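You operate a simulated robot arm through the tools that you are given. There is no shell and no other tool.

You are at the controls of a simulated robot arm. One attempt, no reset.

TASK
Put the brass letter in the CAPS drawer and the grey block in the QUADS drawer.
Fine: both from the bare bench; letter standing in the groove, the green slider pushed up against it; both drawers shut. Set down upright: brass letter, grey block.
Where things are to end (x, y in the base frame): brass letter within 40 mm of [900, 620]; grey block within 60 mm of [540, 990].
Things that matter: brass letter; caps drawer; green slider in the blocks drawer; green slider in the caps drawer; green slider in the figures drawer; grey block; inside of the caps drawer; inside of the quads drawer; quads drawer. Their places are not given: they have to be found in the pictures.

The check looks at the end state, three seconds after you hand in, the way a careful person would. Anything else that was tipped, shoved, dropped, spilled or broken makes it a failure. A push-on lid holds only when it is set on centred and level and pressed home; a screw cap is set on level and turned clockwise until tight.

THE ROBOT
A 7-joint arm with a two-finger parallel gripper, fixed in place. Base frame: the origin is on the floor under the middle of its stand, x ahead of it, y to its left, z up; the work surface is at about z = 935. Lengths are in mm, angles in rad, forces in N, time in s.
It reaches about 1247 mm from its shoulder. Its first joint turns from -2.304 to 2.304 rad. Payload 3.91 kg.
The tool frame sits at the grasp point between the pads (the TCP): z along the fingers, y along the line on which they close. The tips reach 30 mm beyond it. Largest opening 110 mm; finger width 20, thickness 10; the body of the gripper, 48 by 112 mm, starts 55 mm behind the TCP.
Orientation is that of the tool frame in the base frame, as a unit quaternion [w, x, y, z]. With the fingers straight down and closing along the base's y, the tool's x points along the base's -x, its y along +y and its z along -z.

THE INTERFACE
- The arm moves only by the tool send_rows. Its argument "commands" is text: rows parted by semicolons, each of 7 numbers parted by spaces: the gripper command, from -1 (shut) to 1 (fully open), values between in proportion, then the shift along the tool's x, y, z in mm, then the turn, a rotation vector about the tool's x, y, z in rad. In form: jaw dx dy dz wx wy wz; .... A call has 1 to 20 rows; each row is the pose to reach, as a shift and turn from the pose commanded when the call began, along the tool's axes at that moment. A row lasts 0.2 s, in which the tool goes at most 50 mm and 0.15 rad; a call with a longer step from one row to the next is refused whole, and so is a gripper value outside its range. Where a pose cannot be reached the arm comes as near as it can. A force on the tool above 40 N (or 10 N above the force at the start of the call, whichever is more), or a blocked arm, ends the call early, and 0.2 s more pass. Each finger travels about 108 mm/s and halts on what it meets, pressing with about 26 N; the grip force reading is that of the motor and also rises with nothing between the fingers. The clock runs only during rows and for 0.2 s after the last one: add rows that repeat a pose to give the fingers time. It gives the time, the measured TCP pose, the force on the tool (base axes), the opening and the grip force at its end, in the units of the frame above (readings bear some noise), with the torque about the TCP (base axes, N m) and any sound that the robot's microphone picked up, and new pictures: "pictures" is both (left out), scene, wrist or none.
- Cameras (640 x 400 px; columns grow to the right, rows downward): "scene" is fixed at [220.8, -498.4, 1666.2]; the picture's right is [0.97, -0.24, 0.00], its down [-0.08, -0.34, -0.94] and it looks along [0.22, 0.91, -0.35] (base axes); focal length 322 px, centre (320, 200). "wrist" rides on the gripper at [72, 17, -103] in the tool frame; the picture's right is [-0.23, 0.97, 0.00], its down [-0.76, -0.18, -0.62] and it looks along [-0.61, -0.14, 0.78] (tool axes); focal length 222 px, centre (320, 200).
- probe_pixels(camera, pixels): for up to 12 pixels [column, row] of the newest picture of that camera ("zoom" is the newest enlarged one), the place [x, y, z] in the base frame of the surface seen there, good to about 3 mm. No time passes.
- enlarge(camera, box): a new picture of the part [left, top, right, bottom] of that camera's present view, enlarged. No time passes.
- hand_in(): hands the job in; it is judged then, once.

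Unless the task says otherwise, let go and move clear before handing in.

The tools are called after "Emit:" as a command line: name --argument value ..., lists and objects as JSON in quotes. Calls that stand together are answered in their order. send_rows: Moves the arm, as the interface text tells. Its arguments: {"type":"object","properties":{"commands":{"type":"string"},"pictures":{"type":"string","enum":["both","scene","wrist","none"]}},"required":["commands"]} The other tools are called the same way: probe_pixels (camera, pixels) gives the place of the surface under pixels of a picture; enlarge (camera, box) takes an enlarged picture of a part of a camera's view; hand_in () hands the job in.

At the start:

```text
time_s: 0.0
ee_pos: [206.5, 513.3, 1318.6]
tcp_rot: [0.0, 0.0, 1.0, 0.0]
contact_force: [1.0, -0.8, -0.2]
wrist_torque: [-0.01, 0.01, -0.02]
width: 109.9
gripper_force: 0.1
```

scene: 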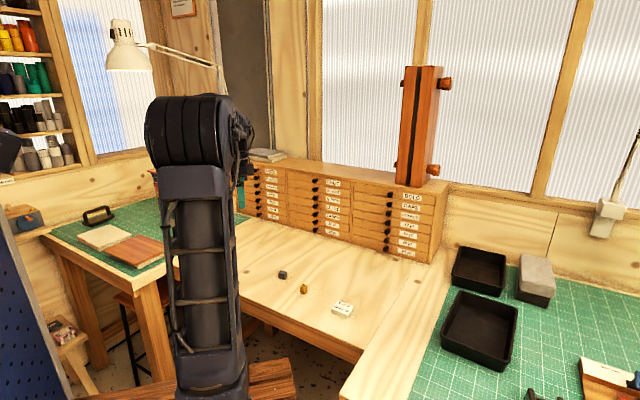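
wrist: 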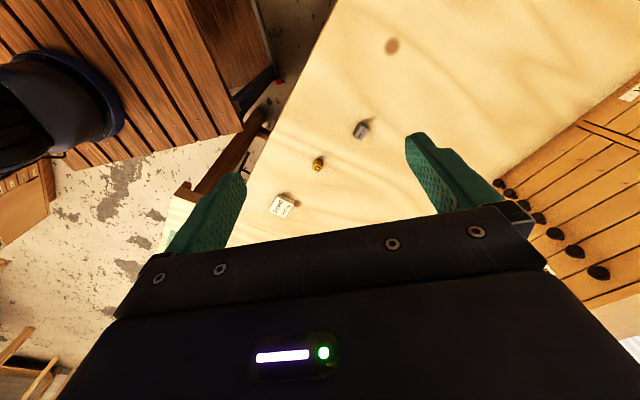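

The scene shows a grey block near (282,275), a brass piece near (303,289), a white card near (342,309), and a cabinet with labelled drawers. I'll enlarge these areas before moving.

Emit:
enlarge --camera "scene" --box '[235, 145, 345, 245]'

Emit:
enlarge --camera "scene" --box '[340, 170, 450, 270]'

Emit:
enlarge --camera "scene" --box '[260, 255, 370, 325]'

Emit:
enlarge --camera "wrist" --box '[250, 100, 400, 225]'

Emit:
probe_pixels --camera "scene" --pixels '[[282, 275], [303, 289], [342, 309], [300, 310], [330, 260], [410, 195], [404, 252], [332, 183], [330, 233], [270, 170], [270, 216], [320, 165]]'

Emit:
probe_pixels --camera "wrist" --pixels '[[361, 131], [357, 124], [317, 162], [281, 205], [290, 240], [600, 272], [575, 252], [553, 232], [538, 218], [525, 205], [511, 194], [497, 183]]'

```text
4.00 times, centred on (290, 195) of scene
```

zoom: 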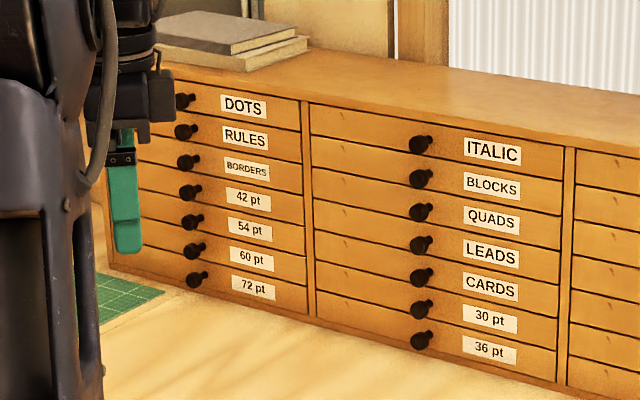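

```text
4.00 times, centred on (395, 220) of scene
```

zoom: 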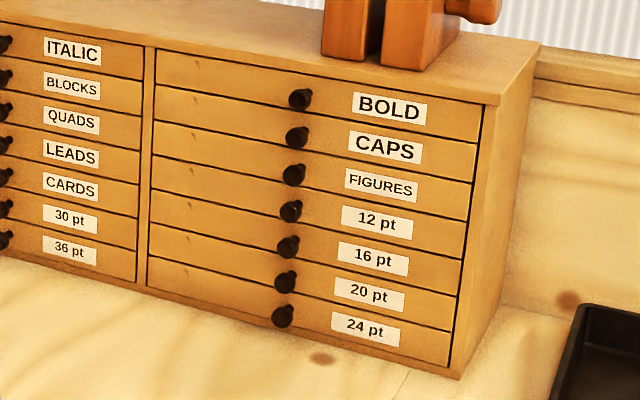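

```text
5.71 times, centred on (315, 290) of scene
```

zoom: 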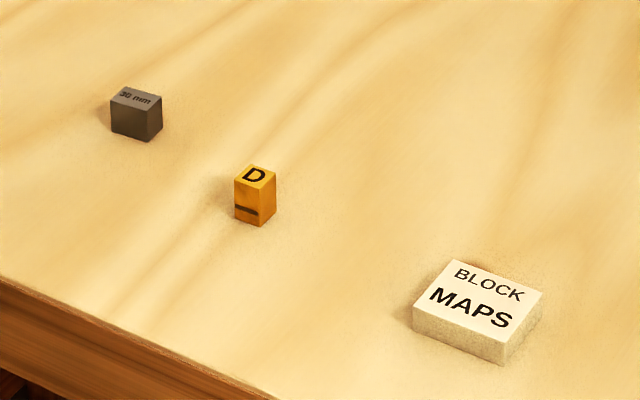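

```text
3.20 times, centred on (325, 162) of wrist
```

zoom: 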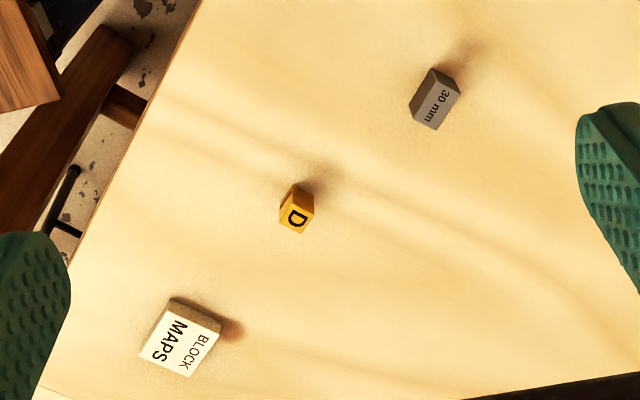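

```text
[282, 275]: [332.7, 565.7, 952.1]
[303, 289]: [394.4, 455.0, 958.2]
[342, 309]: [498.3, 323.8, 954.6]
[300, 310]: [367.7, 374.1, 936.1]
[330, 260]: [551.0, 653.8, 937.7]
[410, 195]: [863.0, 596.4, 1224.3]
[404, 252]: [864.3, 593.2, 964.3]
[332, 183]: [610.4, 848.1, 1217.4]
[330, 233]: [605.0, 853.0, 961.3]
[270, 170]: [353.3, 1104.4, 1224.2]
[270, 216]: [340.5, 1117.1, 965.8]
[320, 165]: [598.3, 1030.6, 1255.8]
```

```text
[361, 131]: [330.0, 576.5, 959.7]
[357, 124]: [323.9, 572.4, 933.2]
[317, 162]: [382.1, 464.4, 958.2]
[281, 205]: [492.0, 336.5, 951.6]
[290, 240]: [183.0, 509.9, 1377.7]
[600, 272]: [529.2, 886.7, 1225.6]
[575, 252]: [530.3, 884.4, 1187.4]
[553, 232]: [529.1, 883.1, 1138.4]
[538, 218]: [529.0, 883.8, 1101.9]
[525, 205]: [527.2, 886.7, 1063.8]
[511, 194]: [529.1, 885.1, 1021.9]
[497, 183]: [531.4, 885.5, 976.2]
```

The cabinet front runs at 45° (from about (353,1104) to (863,596)). CAPS is the second drawer down in the right column and QUADS is the third down in the middle one. I'll probe the knobs, the drawer edges and the loose pieces more closely.

Emit:
probe_pixels --camera "scene" --pixels '[[389.3, 204.5], [391, 205], [387.5, 204.5], [389.5, 195], [388.5, 214], [315, 198], [317, 197], [313, 198], [354, 190], [353.5, 220], [433, 210], [310, 215]]'

Emit:
enlarge --camera "scene" --box '[375, 185, 407, 205]'

```text
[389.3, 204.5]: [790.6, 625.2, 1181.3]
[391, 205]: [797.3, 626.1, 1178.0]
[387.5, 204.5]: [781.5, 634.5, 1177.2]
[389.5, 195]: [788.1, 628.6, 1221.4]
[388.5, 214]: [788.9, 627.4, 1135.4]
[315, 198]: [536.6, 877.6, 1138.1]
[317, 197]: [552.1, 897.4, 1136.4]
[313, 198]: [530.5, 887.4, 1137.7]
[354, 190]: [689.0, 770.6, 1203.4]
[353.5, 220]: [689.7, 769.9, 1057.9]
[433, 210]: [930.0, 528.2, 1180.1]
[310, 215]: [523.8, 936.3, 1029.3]
```

```text
16.00 times, centred on (391, 195) of scene
```

zoom: 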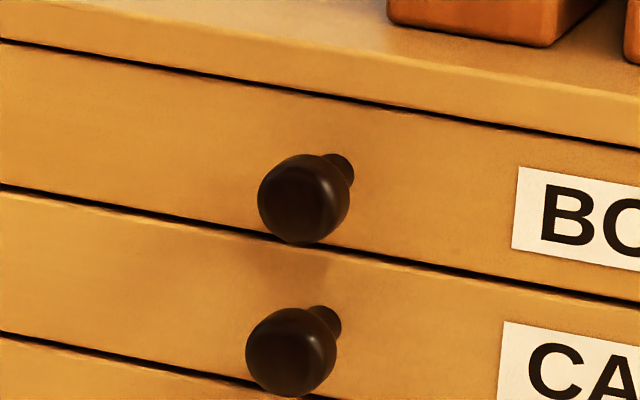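

The CAPS knob is a ball about 23 mm across at roughly (790,625,1181), protruding about 32 mm from the front plane x+y≈1458. I'll bring the gripper in horizontally, pointing along (1,1,0), to a standoff in front of that knob.

Emit:
send_rows --commands "0 -34.1 2.7 9.2 -0.0409 -0.0988 -0.0409; 0 -68.3 5.5 18.5 -0.0819 -0.1976 -0.0819; 0 -102.4 8.2 27.7 -0.1228 -0.2964 -0.1228; 0 -136.5 11.0 37.0 -0.1637 -0.3952 -0.1637; 0 -170.6 13.7 46.2 -0.2047 -0.494 -0.2047; 0 -204.8 16.4 55.4 -0.2456 -0.5928 -0.2456; 0 -238.9 19.2 64.7 -0.2865 -0.6916 -0.2865; 0 -273.0 21.9 73.9 -0.3275 -0.7904 -0.3275; 0 -307.1 24.7 83.2 -0.3684 -0.8892 -0.3684; 0 -341.3 27.4 92.4 -0.4093 -0.988 -0.4093; 0 -375.4 30.1 101.6 -0.4503 -1.0868 -0.4503; 0 -409.5 32.9 110.9 -0.4912 -1.1856 -0.4912; 0 -443.6 35.6 120.1 -0.5321 -1.2844 -0.5321; 0 -477.8 38.4 129.4 -0.5731 -1.3832 -0.5731; 0 -511.9 41.1 138.6 -0.614 -1.482 -0.614; 0 -511.9 41.1 138.6 -0.614 -1.482 -0.614"

```text
time_s: 3.4
ee_pos: [715.5, 553.2, 1172.8]
tcp_rot: [0.642, -0.27, 0.667, 0.264]
contact_force: [3.5, -0.9, -4.6]
wrist_torque: [0.27, -0.26, 0.2]
width: 54.8
gripper_force: 0.1
out of reach, approached as far as the arm can: row 15, 16
```

scene: 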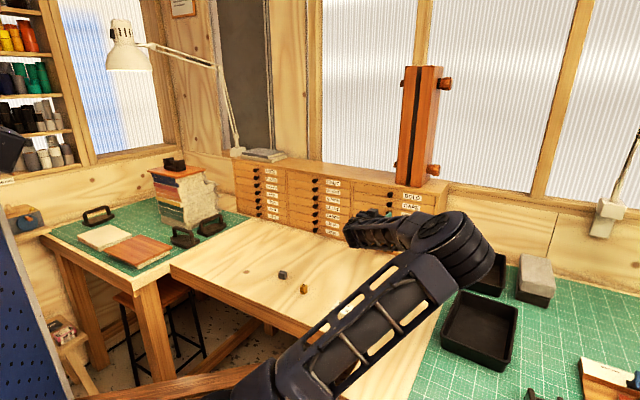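
wrist: 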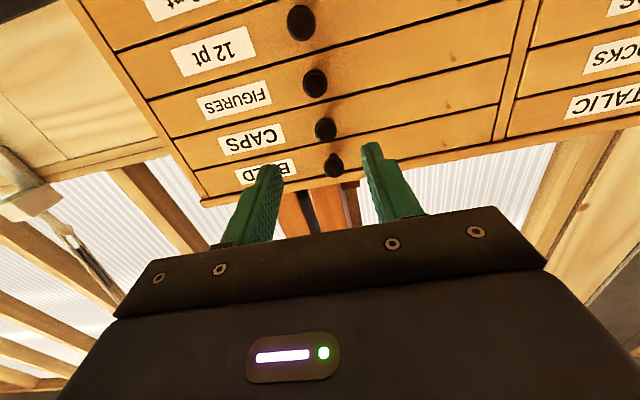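

The pose is nearly reached, but level pointing sits at the wrist's limit. In the wrist view the CAPS knob is at (325,130), between and ahead of the fingers. I'll pitch the tool 20° downward to get away from the limit and move a little closer.

Emit:
send_rows --commands "0 -1 1 10 0 0.12 0; 0 -2 2.4 20 0 0.24 0; 0 -2 2.4 30 0 0.349 0; 0 -2 2.4 30 0 0.349 0"

```text
time_s: 4.4
ee_pos: [727.7, 579.1, 1179.2]
tcp_rot: [0.529, -0.313, 0.757, 0.22]
contact_force: [-1.0, 0.3, 0.7]
wrist_torque: [0.04, 0.01, 0.01]
width: 54.7
gripper_force: 0.2
```

scene: 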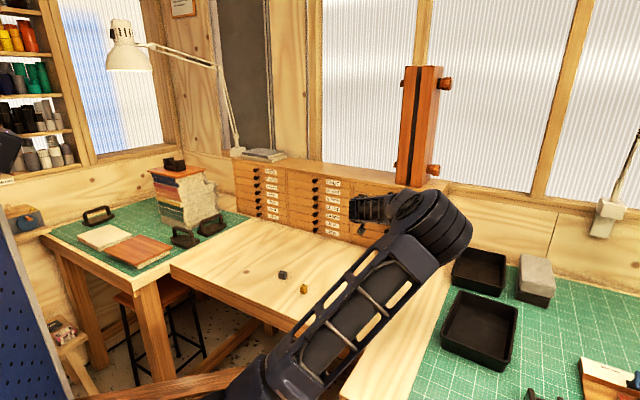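
wrist: 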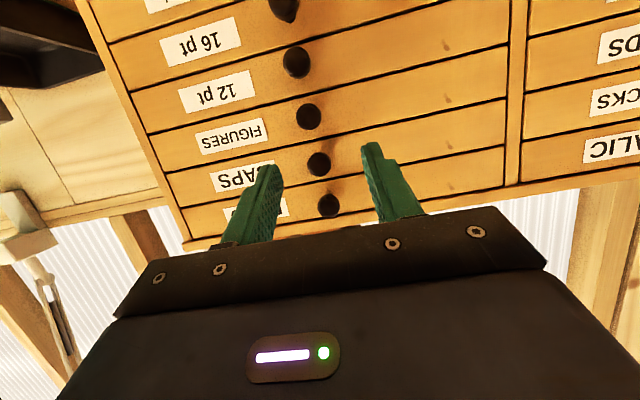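

The orientation is now exactly 20° down, pointing along n. The position reads w≈924, u≈105, so I'll hold for a moment to see whether it's still settling.

Emit:
send_rows --commands "0 0 0 0 0 0 0; 0 0 0 0 0 0 0" --pictures "wrist"

Emit:
probe_pixels --camera "wrist" --pixels '[[318, 163], [318, 158], [318, 170], [308, 116], [328, 206]]'

```text
time_s: 5.0
ee_pos: [727.6, 578.8, 1179.3]
tcp_rot: [0.53, -0.313, 0.757, 0.219]
contact_force: [0.4, -0.4, -0.1]
wrist_torque: [0.0, 0.02, 0.01]
width: 54.8
gripper_force: 0.1
```

wrist: 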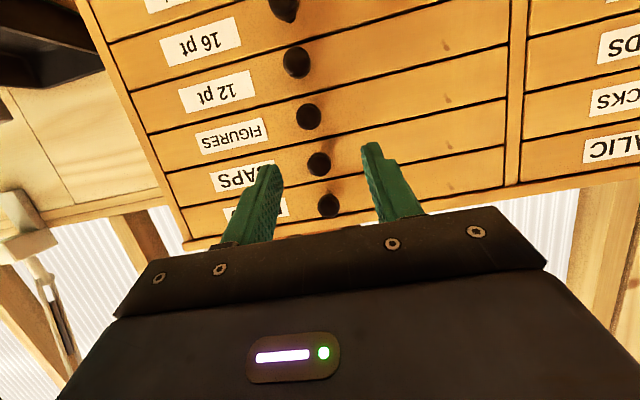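

```text
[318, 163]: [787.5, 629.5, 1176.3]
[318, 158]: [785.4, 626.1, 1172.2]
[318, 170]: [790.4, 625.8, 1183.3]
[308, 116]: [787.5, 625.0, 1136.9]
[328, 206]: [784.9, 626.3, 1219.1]
```

The arm has settled, and the CAPS ball centre works out at about u=113.7, w=1011.5, z=1177.5. I'll advance so the open fingers straddle it, leaving the tips about 3 mm from the drawer front.

Emit:
send_rows --commands "0 -3 -8.5 0 0 0 0; 0 -12 -8.5 23 0 0 0; 0 -20 -8.5 45 0 0 0; 0 -25 -8.5 58 0 0 0; 0 -28.4 -8.5 67.3 0 0 0; 0 -28.4 -8.5 67.3 0 0 0"

```text
time_s: 6.4
ee_pos: [785.9, 624.6, 1182.8]
tcp_rot: [0.53, -0.314, 0.757, 0.22]
contact_force: [-0.4, 0.0, 0.5]
wrist_torque: [0.02, -0.01, 0.02]
width: 55.2
gripper_force: 0.1
```

scene: 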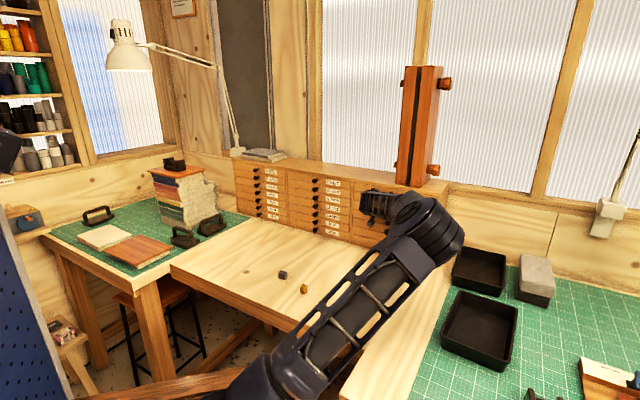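
wrist: 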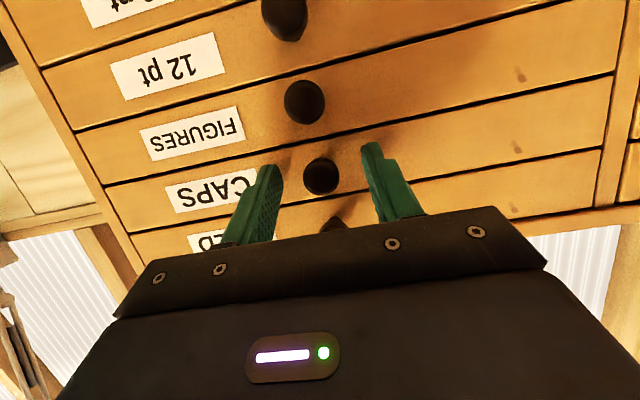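

The CAPS knob at (321,176) now sits between the fingers, so I'll close on it.

Emit:
send_rows --commands "-1 0 0 0 0 0 0; -1 0 0 0 0 0 0; -1 0 0 0 0 0 0" --pictures "wrist"

```text
time_s: 7.2
ee_pos: [785.2, 624.9, 1183.1]
tcp_rot: [0.53, -0.314, 0.757, 0.22]
contact_force: [-7.1, 6.1, -1.9]
wrist_torque: [0.03, 0.02, 0.14]
width: 21.4
gripper_force: 44.8
```

wrist: 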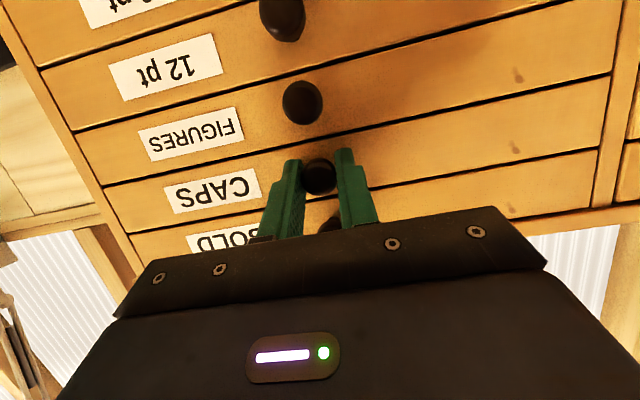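

Closed at 21.4 mm, so the knob is held. I'll pull the drawer straight out along -n, slowly at first.

Emit:
send_rows --commands "-1 1.0 0 -2.8 0 0 0; -1 2.05 0 -5.64 0 0 0; -1 3.42 0 -9.4 0 0 0; -1 5.47 0 -15.04 0 0 0; -1 8.2 0 -22.56 0 0 0; -1 10.94 0 -30.08 0 0 0; -1 13.68 0 -37.6 0 0 0; -1 16.42 0 -45.1 0 0 0; -1 16.42 0 -45.1 0 0 0"

```text
time_s: 9.2
ee_pos: [751.0, 591.3, 1182.0]
tcp_rot: [0.53, -0.313, 0.757, 0.219]
contact_force: [-13.3, 13.0, -7.4]
wrist_torque: [0.04, 0.07, 0.21]
width: 21.3
gripper_force: 44.8
```

scene: 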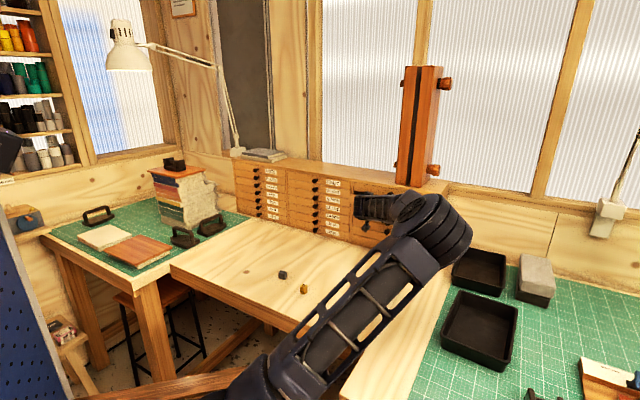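
wrist: 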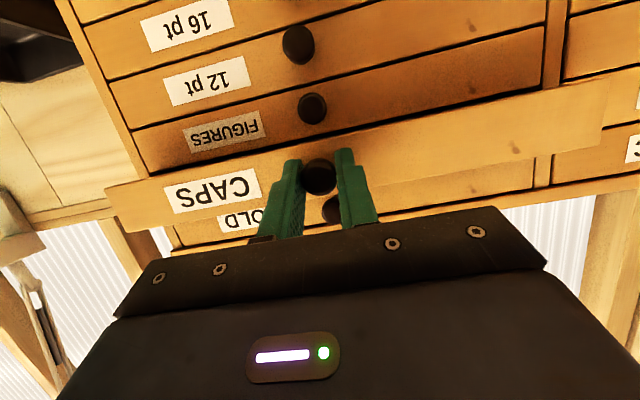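

The drawer has come out about 48 mm, with some sideways load on the tool. I'll relax that by 1.5 mm and keep pulling another 80 mm or so.

Emit:
send_rows --commands "-1 1.7 0.8 -1.9 0 0 0; -1 4.2 1.6 -9.4 0 0 0; -1 7.6 1.6 -18.8 0 0 0; -1 11.1 1.6 -28.2 0 0 0; -1 14.5 1.6 -37.6 0 0 0; -1 17.9 1.6 -47 0 0 0; -1 21.3 1.6 -56.4 0 0 0; -1 24.7 1.6 -65.8 0 0 0; -1 28.2 1.6 -75.2 0 0 0; -1 28.2 1.6 -75.2 0 0 0"

```text
time_s: 11.4
ee_pos: [695.0, 536.5, 1182.5]
tcp_rot: [0.531, -0.313, 0.756, 0.22]
contact_force: [1.6, -0.4, 32.2]
wrist_torque: [0.31, -0.41, 0.0]
width: 21.2
gripper_force: 44.5
```

scene: 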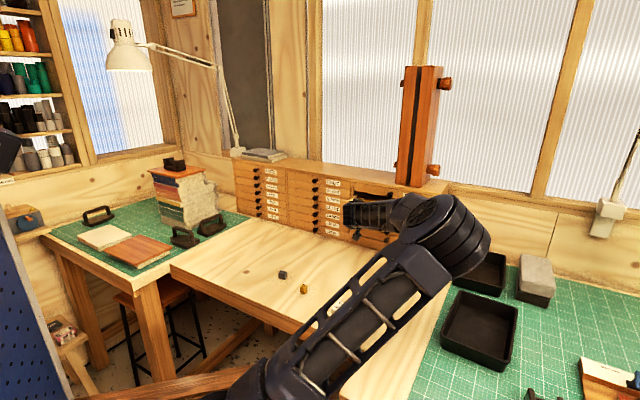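
wrist: 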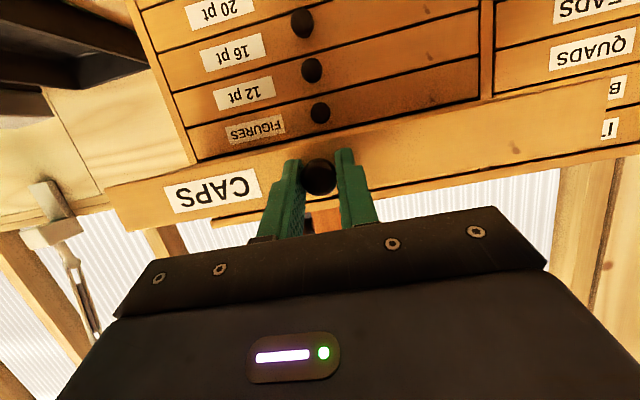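

The CAPS drawer is out about 127 mm, though I'm pressing down on it with some 32 N. I'll ease that off, open the fingers and back away.

Emit:
send_rows --commands "-1 -0.8 0 0 0 0 0; -1 -1.4 0 0 0 0 0; 0 -1.4 0 0 0 0 0; 0 -1.4 0 0 0 0 0; 0 -1.4 0 -20 0 0 0; 0 -1.4 0 -50 0 0 0; 0 -1.4 0 -90 0 0 0; 0 -1.4 0 -120 0 0 0"

```text
time_s: 13.2
ee_pos: [614.1, 457.7, 1224.2]
tcp_rot: [0.53, -0.312, 0.758, 0.219]
contact_force: [0.2, 0.5, 0.1]
wrist_torque: [0.0, -0.01, 0.01]
width: 55.1
gripper_force: 0.1
```

scene: 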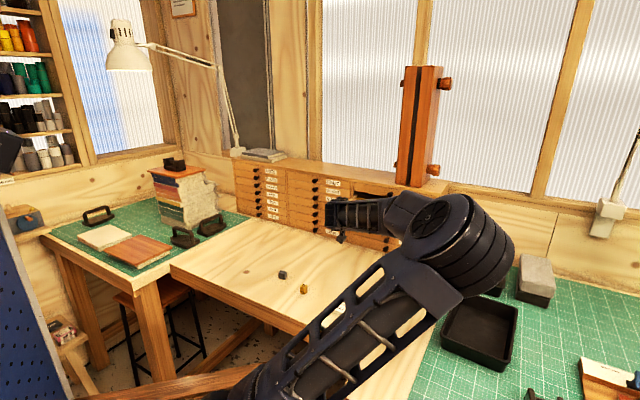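
wrist: 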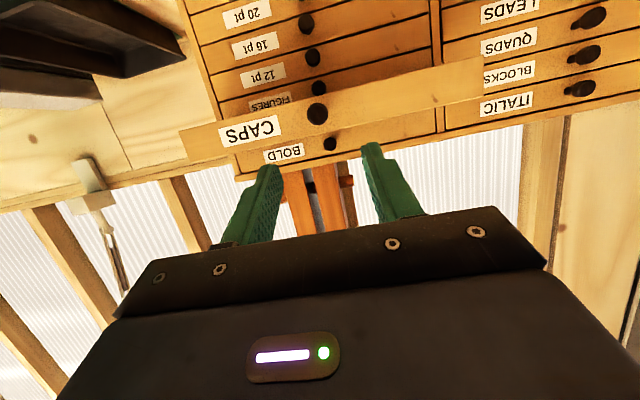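

The drawer has stayed open. Next I'll rise and turn the tool to point straight down, to look into the CAPS drawer from above.

Emit:
send_rows --commands "0 -20 -3.4 -3 0 0.1222 0; 0 -40 -6.9 -6 0 0.2443 0; 0 -60 -10.3 0 0 0.3665 0; 0 -80 -13.8 10 0 0.4887 0; 0 -90 -17.2 20 0 0.6109 0; 0 -100 -20.6 30 0 0.733 0; 0 -102 -24.1 40 0 0.8552 0; 0 -102 -27.5 50 0 0.9774 0; 0 -102 -31 55 0 1.0995 0; 0 -102 -34.4 58.8 0 1.2217 0; 0 -102 -34.4 58.8 0 1.2217 0"

```text
time_s: 15.6
ee_pos: [701.4, 496.2, 1300.5]
tcp_rot: [-0.001, -0.383, 0.924, 0.0]
contact_force: [0.9, -0.7, -0.2]
wrist_torque: [0.03, 0.0, 0.0]
width: 55.0
gripper_force: 0.0
```

scene: 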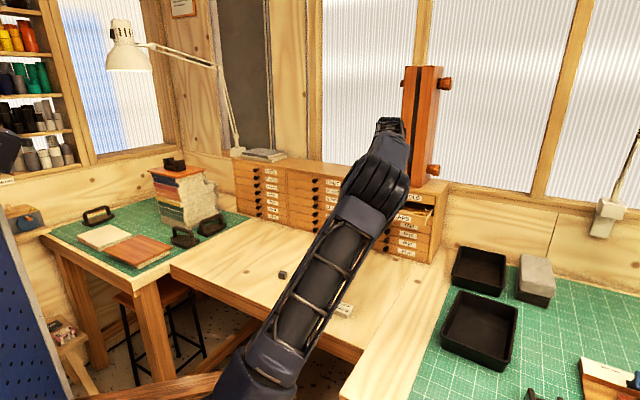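
wrist: 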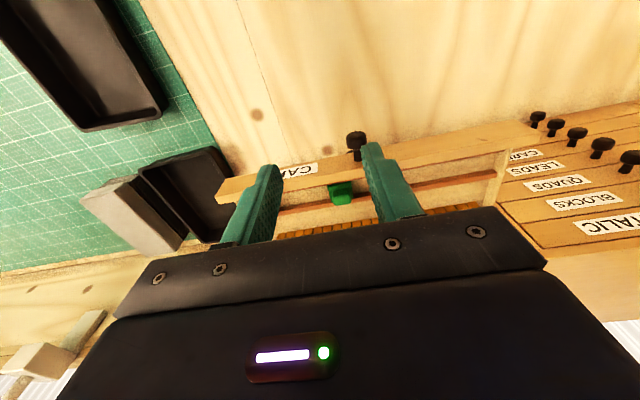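

This wrist view is upside-down relative to the cabinet. It shows the drawer front at the top, a green slider near (340,195), and something dark in the groove behind it. I'll enlarge and probe these.

Emit:
enlarge --camera "wrist" --box '[210, 120, 540, 240]'

Emit:
enlarge --camera "scene" --box '[360, 170, 450, 230]'

Emit:
probe_pixels --camera "wrist" --pixels '[[340, 188], [343, 198], [300, 196], [300, 215], [330, 222], [440, 190], [460, 160], [460, 175], [295, 187], [300, 170], [355, 140], [450, 200]]'

```text
1.94 times, centred on (375, 180) of wrist
```

zoom: 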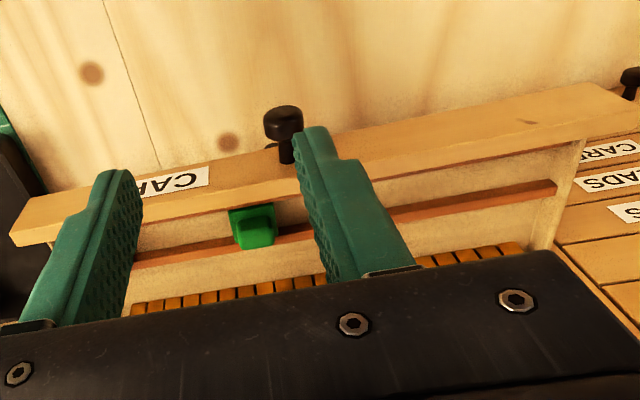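

```text
6.67 times, centred on (405, 200) of scene
```

zoom: 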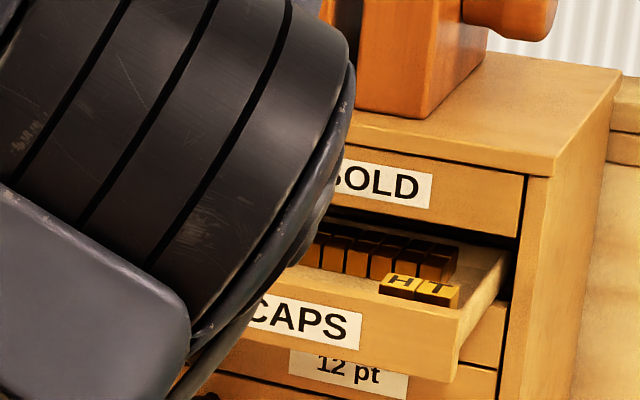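

```text
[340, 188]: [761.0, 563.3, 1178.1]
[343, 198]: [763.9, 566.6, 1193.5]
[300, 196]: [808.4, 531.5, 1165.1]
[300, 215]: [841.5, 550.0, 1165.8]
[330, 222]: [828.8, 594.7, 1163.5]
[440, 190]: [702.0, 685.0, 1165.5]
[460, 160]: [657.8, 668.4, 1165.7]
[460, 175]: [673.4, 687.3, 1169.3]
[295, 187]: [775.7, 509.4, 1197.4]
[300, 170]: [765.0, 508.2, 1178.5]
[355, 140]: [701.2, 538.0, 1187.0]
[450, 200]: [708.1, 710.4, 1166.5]
```

CAPS has an along-front groove holding letters H and T at its right end, a green slider at about u=140 (761,563), and another rack of type behind. I'll shift right and up with the fingers fully open for a clear view of the groove.

Emit:
send_rows --commands "1 -10 -15 -15 0 0 0; 1 -25 -35 -35 0 0 0; 1 -40 -55 -55 0 0 0; 1 -50 -65 -60 0 0 0; 1 -50 -65 -60 0 0 0" --pictures "wrist"

Emit:
enlarge --camera "wrist" --box '[220, 90, 440, 220]'

```text
time_s: 16.8
ee_pos: [783.6, 484.6, 1360.3]
tcp_rot: [0.001, -0.383, 0.924, 0.0]
contact_force: [-0.3, 0.1, 0.5]
wrist_torque: [0.02, 0.0, -0.02]
width: 109.8
gripper_force: 0.0
```

wrist: 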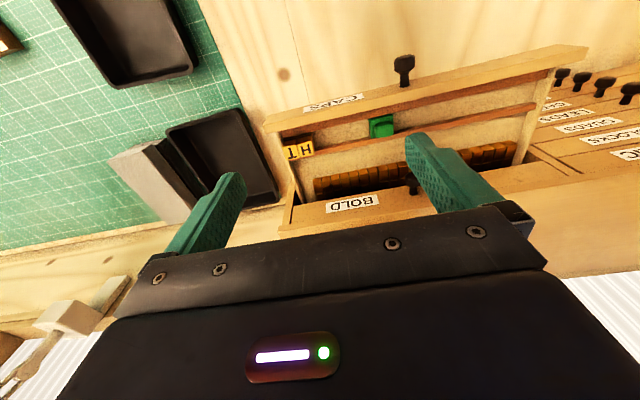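

```text
2.91 times, centred on (330, 155) of wrist
```

zoom: 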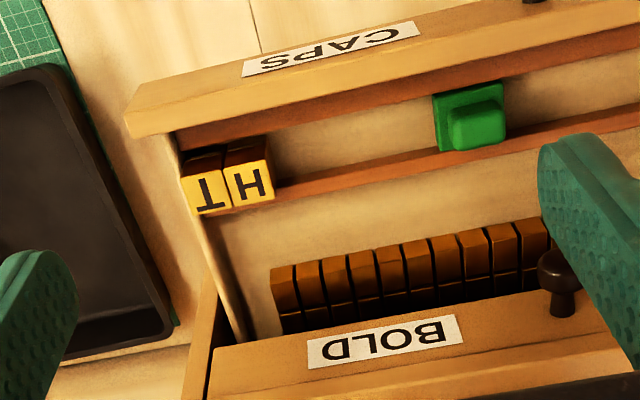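

This is a clear view. H and T stand at the right end of a groove between two brown rails, and the green slider is further left (top right in this picture). I'll probe the letters, rails, groove floor and slider.

Emit:
probe_pixels --camera "zoom" --pixels '[[248, 182], [208, 192], [270, 180], [240, 150], [300, 165], [350, 140], [320, 130], [340, 172], [340, 183], [340, 200], [310, 125], [270, 120]]'

Emit:
probe_pixels --camera "zoom" --pixels '[[475, 100], [478, 125], [455, 120], [505, 115], [470, 150], [440, 130], [450, 97], [497, 85], [420, 40], [300, 95], [400, 100], [230, 130]]'

Emit:
enlarge --camera "wrist" --box '[265, 110, 345, 160]'

Emit:
enlarge --camera "wrist" --box '[340, 100, 420, 150]'

```text
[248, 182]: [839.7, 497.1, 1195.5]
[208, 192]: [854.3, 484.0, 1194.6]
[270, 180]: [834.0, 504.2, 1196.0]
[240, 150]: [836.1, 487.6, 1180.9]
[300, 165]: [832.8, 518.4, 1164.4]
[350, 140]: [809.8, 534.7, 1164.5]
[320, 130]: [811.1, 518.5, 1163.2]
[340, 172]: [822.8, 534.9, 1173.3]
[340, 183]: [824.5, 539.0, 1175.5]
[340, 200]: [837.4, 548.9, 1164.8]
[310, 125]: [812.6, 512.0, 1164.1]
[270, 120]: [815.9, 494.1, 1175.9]
```

```text
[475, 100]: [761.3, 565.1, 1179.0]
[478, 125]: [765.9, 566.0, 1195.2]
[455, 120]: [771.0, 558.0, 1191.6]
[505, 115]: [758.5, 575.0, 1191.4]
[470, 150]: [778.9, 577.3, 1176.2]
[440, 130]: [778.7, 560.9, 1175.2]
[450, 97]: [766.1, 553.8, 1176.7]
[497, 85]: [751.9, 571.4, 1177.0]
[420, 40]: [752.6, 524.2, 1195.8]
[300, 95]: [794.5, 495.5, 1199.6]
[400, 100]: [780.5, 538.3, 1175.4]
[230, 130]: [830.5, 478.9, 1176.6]
```

```text
8.00 times, centred on (305, 135) of wrist
```

zoom: 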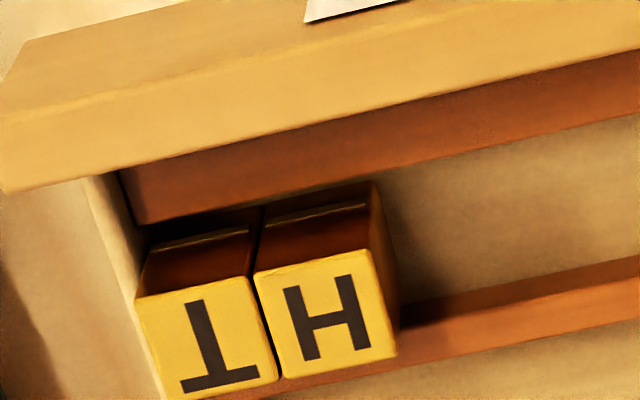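

```text
8.00 times, centred on (380, 125) of wrist
```

zoom: 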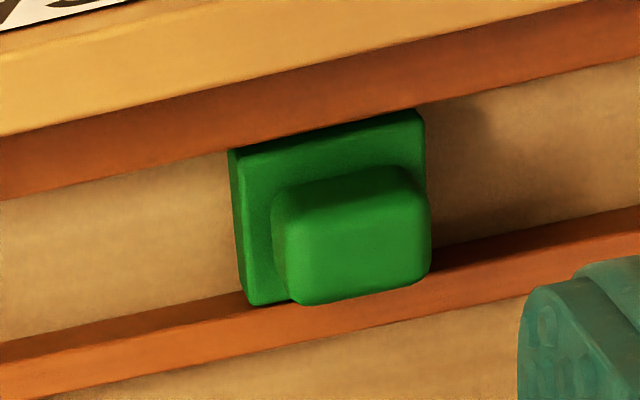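

The groove geometry:
- The floor is at z≈1164 and the rail tops at 1175.5.
- H's left side is at u≈232.5 and the letter centreline at w≈945.5.
- The slider spans about u 128–152.

D should therefore go just left of H. Next I'll move over the brass D on the bench for a close look at its orientation.

Emit:
send_rows --commands "1 24.8 21.9 15 0 0 0; 1 49.5 43.7 35 0 0 0; 1 74.3 65.6 60 0 0 0; 1 99 87.4 85 0 0 0; 1 123.8 109.3 110 0 0 0; 1 148.5 131.2 138 0 0 0; 1 173.3 153 165 0 0 0; 1 198 174.9 192 0 0 0; 1 222.8 196.7 219 0 0 0; 1 247.6 218.6 246 0 0 0; 1 272.3 240.4 273 0 0 0; 1 297.1 262.3 290 0 0 0; 1 297.1 262.3 290 0 0 0"

Emit:
enlarge --camera "wrist" --box '[280, 100, 360, 150]'

```text
time_s: 19.6
ee_pos: [388.8, 459.9, 1070.3]
tcp_rot: [0.001, -0.382, 0.924, 0.001]
contact_force: [0.1, 0.4, -0.6]
wrist_torque: [-0.04, 0.01, 0.0]
width: 109.8
gripper_force: 0.0
```

scene: 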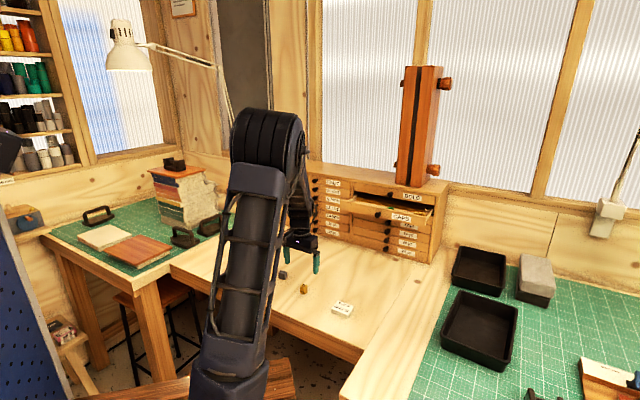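
wrist: 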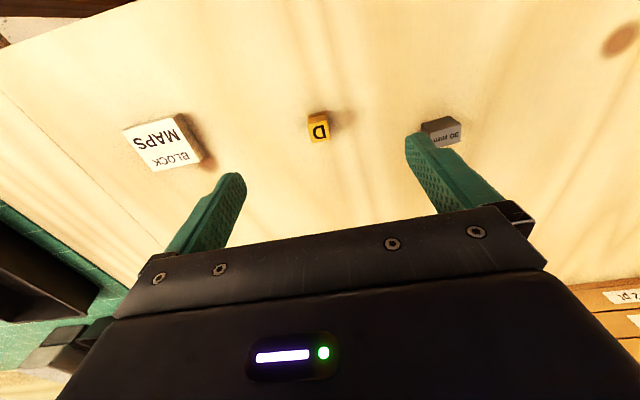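

```text
8.00 times, centred on (320, 125) of wrist
```

zoom: 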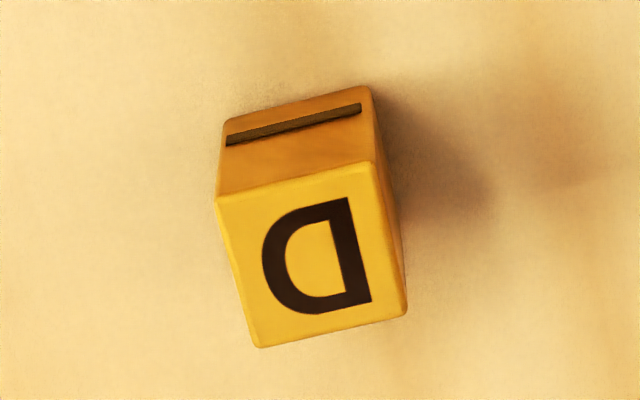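

D's nick side already faces the robot, as H and T's do. I'll probe its top corners for exact yaw and position.

Emit:
probe_pixels --camera "zoom" --pixels '[[222, 202], [369, 168], [402, 306], [261, 342], [312, 255], [228, 125], [362, 95], [300, 175], [330, 322], [240, 270], [388, 237], [150, 200]]'

Emit:
probe_pixels --camera "wrist" --pixels '[[427, 122], [456, 117], [461, 135], [440, 147], [448, 135], [440, 128], [430, 130], [160, 145]]'

```text
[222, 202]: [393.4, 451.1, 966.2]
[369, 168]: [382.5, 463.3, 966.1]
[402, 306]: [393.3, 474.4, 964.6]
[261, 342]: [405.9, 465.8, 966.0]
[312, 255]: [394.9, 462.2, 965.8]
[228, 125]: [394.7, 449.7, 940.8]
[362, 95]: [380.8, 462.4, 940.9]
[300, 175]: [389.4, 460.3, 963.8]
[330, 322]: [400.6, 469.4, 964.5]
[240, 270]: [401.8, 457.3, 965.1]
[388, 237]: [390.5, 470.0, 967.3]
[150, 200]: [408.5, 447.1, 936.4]
```

```text
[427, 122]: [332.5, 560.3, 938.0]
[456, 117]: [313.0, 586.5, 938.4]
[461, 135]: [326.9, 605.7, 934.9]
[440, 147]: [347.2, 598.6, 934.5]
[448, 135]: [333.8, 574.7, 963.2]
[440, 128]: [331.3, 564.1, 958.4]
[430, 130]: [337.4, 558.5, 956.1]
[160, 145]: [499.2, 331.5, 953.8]
```

D is about 18×19×30.5 mm, centred at (394,463.3), yawed about 3° from the drawer direction. I'll align, descend with the tips stopping 14.5 mm above the bench so they'll stay clear of the groove rails later, and grip.

Emit:
send_rows --commands "0 -6.1 -1.3 10 0 0 -0.05; 0 -6.1 -1.3 30 0 0 -0.05; 0 -6.1 -1.3 50 0 0 -0.05; 0 -6.1 -1.3 70 0 0 -0.05; 0 -6.1 -1.3 82 0 0 -0.05; 0 -6.1 -1.3 90.3 0 0 -0.05; 0 -6.1 -1.3 90.3 0 0 -0.05"

Emit:
enlarge --camera "wrist" --box '[240, 140, 400, 240]'

```text
time_s: 21.2
ee_pos: [394.2, 464.2, 980.3]
tcp_rot: [0.0, -0.405, 0.914, -0.001]
contact_force: [-0.2, -0.3, -0.1]
wrist_torque: [0.04, -0.02, -0.03]
width: 55.0
gripper_force: 0.0
```

scene: 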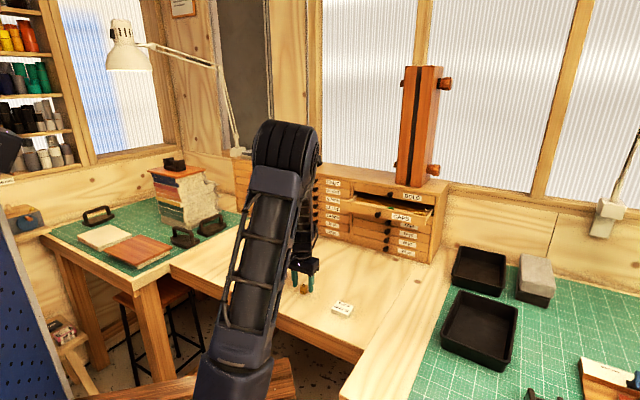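
wrist: 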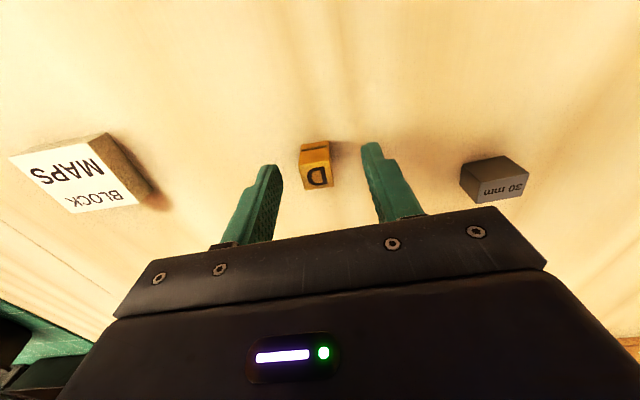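

```text
4.00 times, centred on (320, 190) of wrist
```

zoom: 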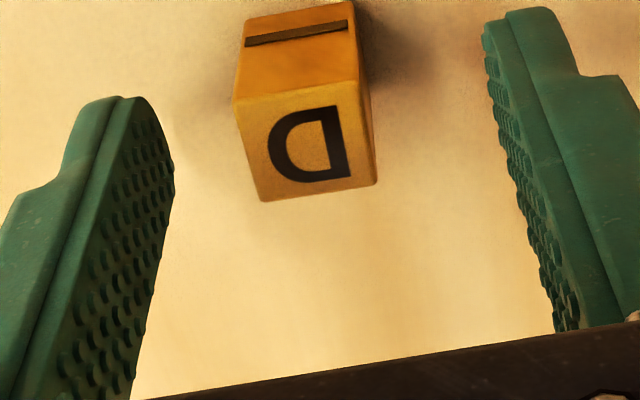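

D sits centred between the fingers (zoom pixel (310,145)), so I'll close on it.

Emit:
send_rows --commands "-0.3 0 0 0 0 0 0; -0.5 0 0 0 0 0 0; -1 0 0 0 0 0 0; -1 0 0 0 0 0 0; -1 0 0 0 0 0 0" --pictures "wrist"

Emit:
enlarge --camera "wrist" --box '[240, 140, 400, 240]'

```text
time_s: 22.4
ee_pos: [393.4, 464.8, 980.2]
tcp_rot: [0.0, -0.406, 0.914, 0.0]
contact_force: [-0.2, 1.0, 2.5]
wrist_torque: [0.04, -0.01, -0.01]
width: 19.5
gripper_force: 25.7
```

wrist: 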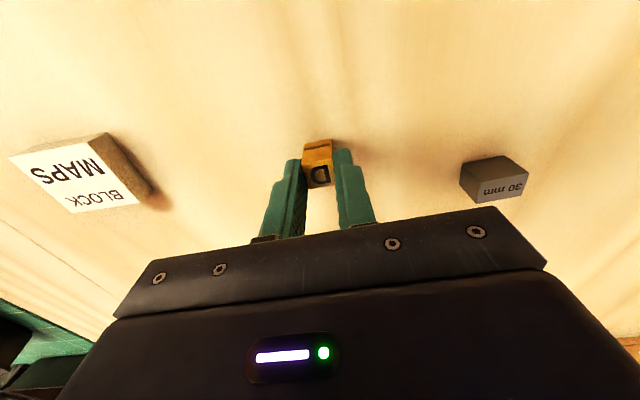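

```text
4.00 times, centred on (320, 190) of wrist
```

zoom: 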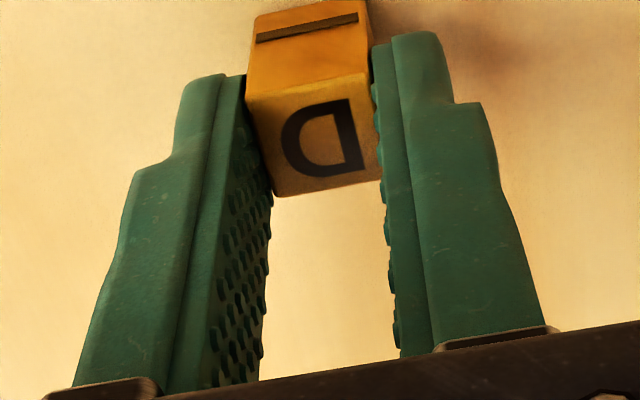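

D is held at 19.5 mm width. I'll lift it and carry it over the CAPS groove, staying left of H, squaring the yaw on the way.

Emit:
send_rows --commands "-1 0 0 -15 0 0 0; -1 0 0 -50 0 0 0; -1 0 0 -90 0 0 0; -1 0 0 -130 0 0 0; -1 0 0 -165 0 0 0; -1 -22.9 -30.7 -192 0 0 0.01; -1 -45.8 -61.3 -219 0 0 0.02; -1 -68.8 -92 -246 0 0 0.03; -1 -91.7 -122.7 -273 0 0 0.04; -1 -114.6 -153.4 -300 0 0 0.0506; -1 -137.6 -184 -327 0 0 0.0506; -1 -160.5 -214.7 -330 0 0 0.0506; -1 -183.4 -245.4 -330 0 0 0.0506; -1 -206.3 -276 -330 0 0 0.0506; -1 -229.3 -306.7 -330 0 0 0.0506; -1 -252.2 -337.4 -330 0 0 0.0506; -1 -252.2 -337.4 -330 0 0 0.0506"

Emit:
enlarge --camera "wrist" --box '[240, 100, 400, 200]'

```text
time_s: 26.0
ee_pos: [812.0, 423.5, 1310.6]
tcp_rot: [0.0, -0.383, 0.924, 0.0]
contact_force: [-0.5, 0.2, -1.4]
wrist_torque: [-0.02, -0.01, -0.02]
width: 19.4
gripper_force: 26.2
```

scene: 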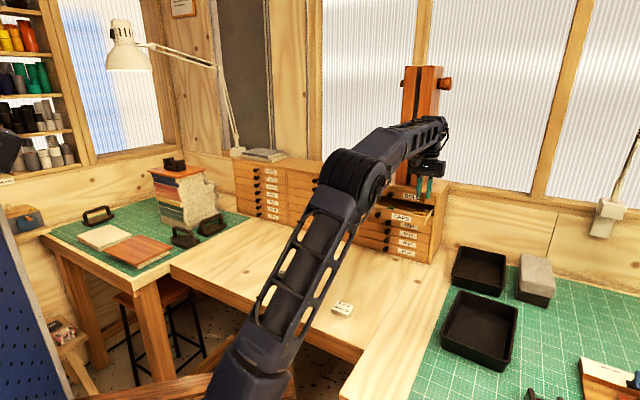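
wrist: 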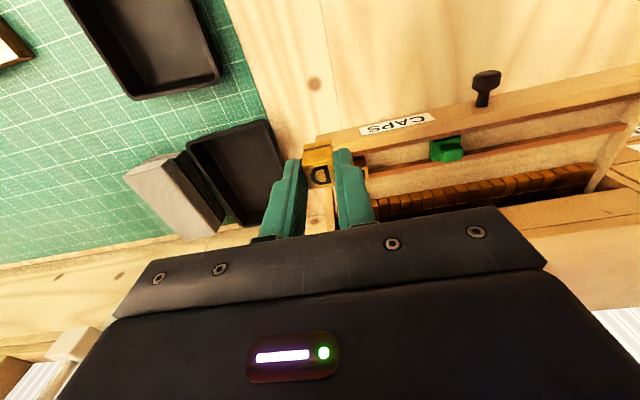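

```text
4.00 times, centred on (320, 150) of wrist
```

zoom: 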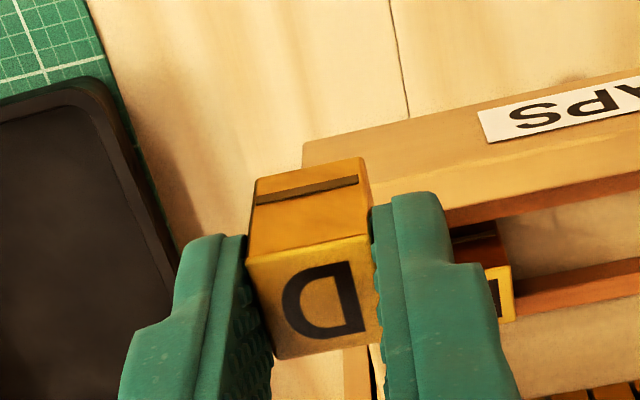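

I slipped on the y arithmetic and am hovering at u≈275 instead of 203, clear of everything. I'll correct sideways at this height.

Emit:
send_rows --commands "-1 -20 20 0 0 0 0; -1 -45 45 0 0 0 0; -1 -65 65 0 0 0 0; -1 -72.8 71.7 0 0 0 0; -1 -72.8 71.7 0 0 0 0"

Emit:
enlarge --camera "wrist" --box '[240, 100, 400, 200]'

```text
time_s: 27.2
ee_pos: [812.5, 527.3, 1308.9]
tcp_rot: [0.0, -0.382, 0.924, 0.001]
contact_force: [0.2, -0.1, -1.7]
wrist_torque: [0.01, 0.02, -0.02]
width: 19.3
gripper_force: 26.0
```

scene: 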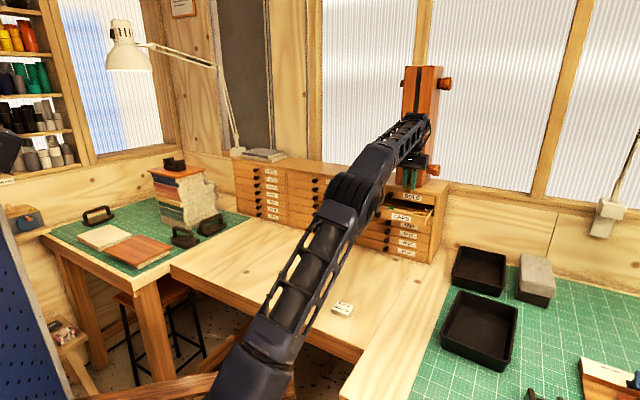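
wrist: 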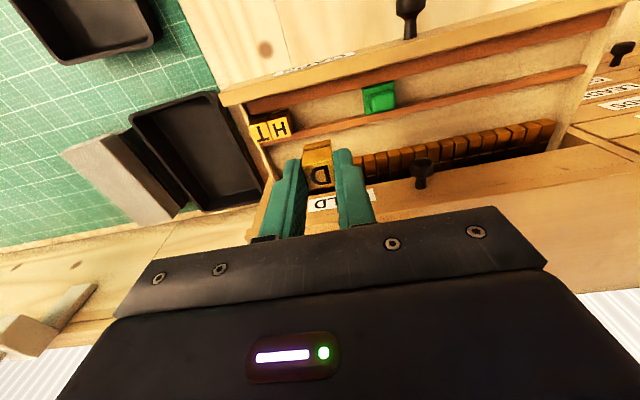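

```text
4.00 times, centred on (320, 150) of wrist
```

zoom: 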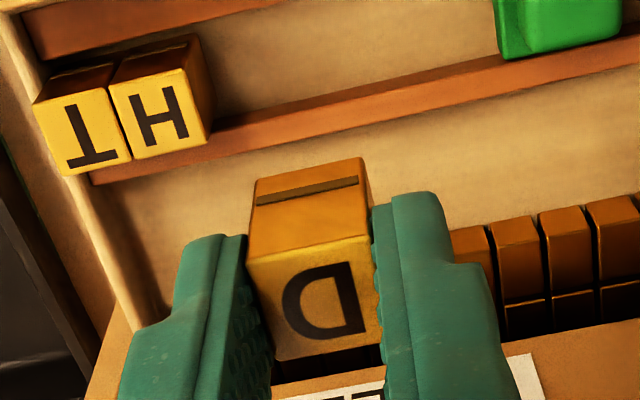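

The view is good now: D hangs over the drawer with the groove behind it. I'll probe the H/T tops and the rail edges more precisely before lowering.

Emit:
probe_pixels --camera "zoom" --pixels '[[116, 90], [182, 74], [205, 136], [136, 156], [160, 115], [82, 130], [240, 125], [240, 133], [240, 147], [240, 110], [300, 100], [300, 112]]'

Emit:
probe_pixels --camera "zoom" --pixels '[[400, 77], [400, 85], [400, 97], [400, 104], [400, 60], [200, 12], [200, 22], [200, 30], [150, 32], [300, 5], [300, 20], [255, 260]]'

Emit:
probe_pixels --camera "wrist" --pixels '[[380, 100], [378, 90], [366, 96], [395, 96], [364, 110], [394, 107], [362, 92], [394, 84], [340, 100], [340, 80], [340, 74], [340, 68]]'

```text
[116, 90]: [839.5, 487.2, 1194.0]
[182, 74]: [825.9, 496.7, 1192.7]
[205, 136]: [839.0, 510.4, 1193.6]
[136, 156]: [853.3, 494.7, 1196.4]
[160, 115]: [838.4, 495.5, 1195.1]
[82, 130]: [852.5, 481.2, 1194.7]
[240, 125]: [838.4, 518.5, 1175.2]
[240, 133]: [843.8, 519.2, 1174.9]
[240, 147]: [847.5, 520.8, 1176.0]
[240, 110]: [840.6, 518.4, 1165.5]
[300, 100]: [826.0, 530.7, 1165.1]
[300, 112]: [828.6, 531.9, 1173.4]
```

```text
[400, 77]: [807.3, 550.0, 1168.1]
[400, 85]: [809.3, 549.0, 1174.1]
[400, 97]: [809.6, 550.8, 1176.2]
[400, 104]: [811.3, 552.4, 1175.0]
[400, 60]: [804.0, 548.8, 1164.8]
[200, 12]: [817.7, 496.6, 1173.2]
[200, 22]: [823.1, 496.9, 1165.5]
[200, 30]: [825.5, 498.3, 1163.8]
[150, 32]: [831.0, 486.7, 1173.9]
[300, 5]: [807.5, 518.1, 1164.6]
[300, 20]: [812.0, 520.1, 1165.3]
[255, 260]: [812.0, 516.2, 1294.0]
```

```text
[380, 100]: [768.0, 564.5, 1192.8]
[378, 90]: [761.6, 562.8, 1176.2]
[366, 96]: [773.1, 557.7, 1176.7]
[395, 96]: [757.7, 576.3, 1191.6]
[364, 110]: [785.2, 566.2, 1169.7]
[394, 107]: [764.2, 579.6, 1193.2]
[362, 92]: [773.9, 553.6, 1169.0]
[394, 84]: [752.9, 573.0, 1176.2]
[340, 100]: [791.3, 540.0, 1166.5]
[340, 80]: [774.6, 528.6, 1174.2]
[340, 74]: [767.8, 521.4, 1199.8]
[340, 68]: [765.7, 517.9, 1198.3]
```

The groove runs from w≈932.5 to 959.5 and H is centred at w≈945.3 with its left face at u≈232. I'll probe D's own top corners in hand to centre it exactly.

Emit:
probe_pixels --camera "zoom" --pixels '[[253, 266], [366, 240], [376, 328], [281, 352], [315, 300], [265, 310], [362, 180], [258, 190], [310, 250], [330, 340], [440, 220], [220, 260]]'

```text
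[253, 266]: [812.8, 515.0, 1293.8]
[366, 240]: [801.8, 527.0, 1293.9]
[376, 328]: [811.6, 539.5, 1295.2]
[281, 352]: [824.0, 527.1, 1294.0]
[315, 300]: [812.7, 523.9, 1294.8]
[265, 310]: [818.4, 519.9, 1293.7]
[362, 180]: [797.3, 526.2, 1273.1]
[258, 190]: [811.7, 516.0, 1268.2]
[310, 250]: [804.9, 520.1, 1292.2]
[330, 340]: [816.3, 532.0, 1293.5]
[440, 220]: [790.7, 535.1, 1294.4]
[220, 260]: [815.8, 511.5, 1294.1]
```

D is centred at w=947.3, u=201.8. I'll move 1.8 mm toward the front and lower it to about 3 mm above the groove floor.

Emit:
send_rows --commands "-1 1.8 0 10 0 0 0; -1 1.8 0 30 0 0 0; -1 1.8 0 50 0 0 0; -1 1.8 0 70 0 0 0; -1 1.8 0 85 0 0 0; -1 1.8 0 93 0 0 0; -1 1.8 0 96 0 0 0; -1 1.8 0 96 0 0 0"

Emit:
enlarge --camera "wrist" --box '[240, 120, 400, 220]'

```text
time_s: 29.0
ee_pos: [813.3, 525.7, 1211.7]
tcp_rot: [0.0, -0.382, 0.924, 0.0]
contact_force: [-0.3, 0.3, -1.1]
wrist_torque: [0.01, -0.01, 0.01]
width: 19.2
gripper_force: 26.1
```

scene: 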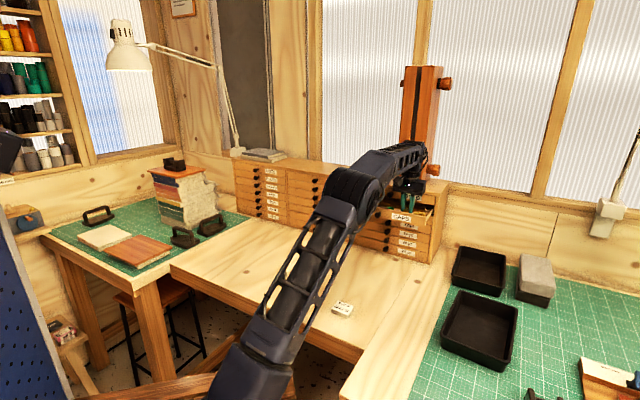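
wrist: 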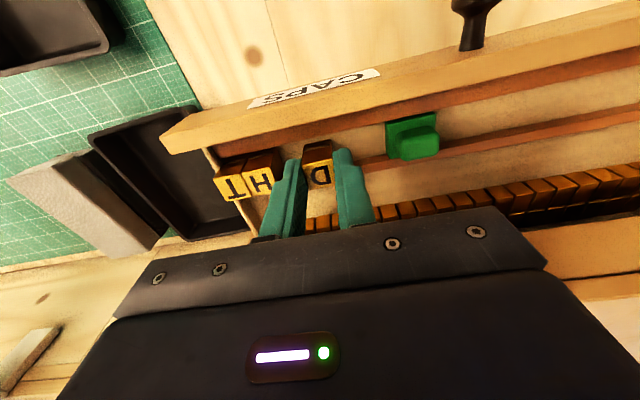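

```text
4.00 times, centred on (320, 170) of wrist
```

zoom: 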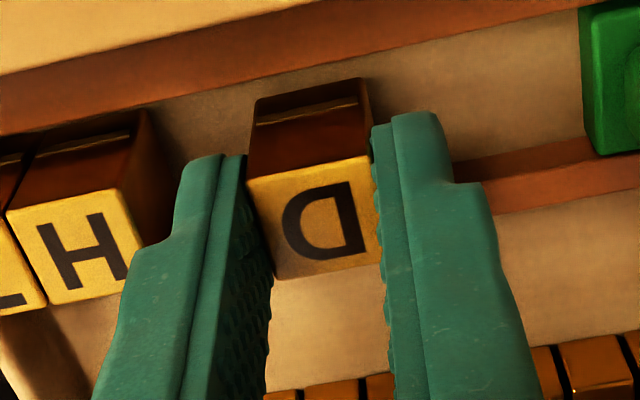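

D is lined up with H inside the groove and about 2 mm off the floor. I'll lower it gently while watching the force.

Emit:
send_rows --commands "-1 0 0 0.7 0 0 0; -1 0 0 1.4 0 0 0; -1 0 0 2.0 0 0 0; -1 0 0 2.0 0 0 0" --pictures "none"

```text
time_s: 30.0
ee_pos: [812.2, 525.7, 1211.1]
tcp_rot: [0.0, -0.384, 0.924, 0.0]
contact_force: [0.7, 0.7, -0.8]
wrist_torque: [-0.04, -0.01, 0.0]
width: 19.2
gripper_force: 25.7
```

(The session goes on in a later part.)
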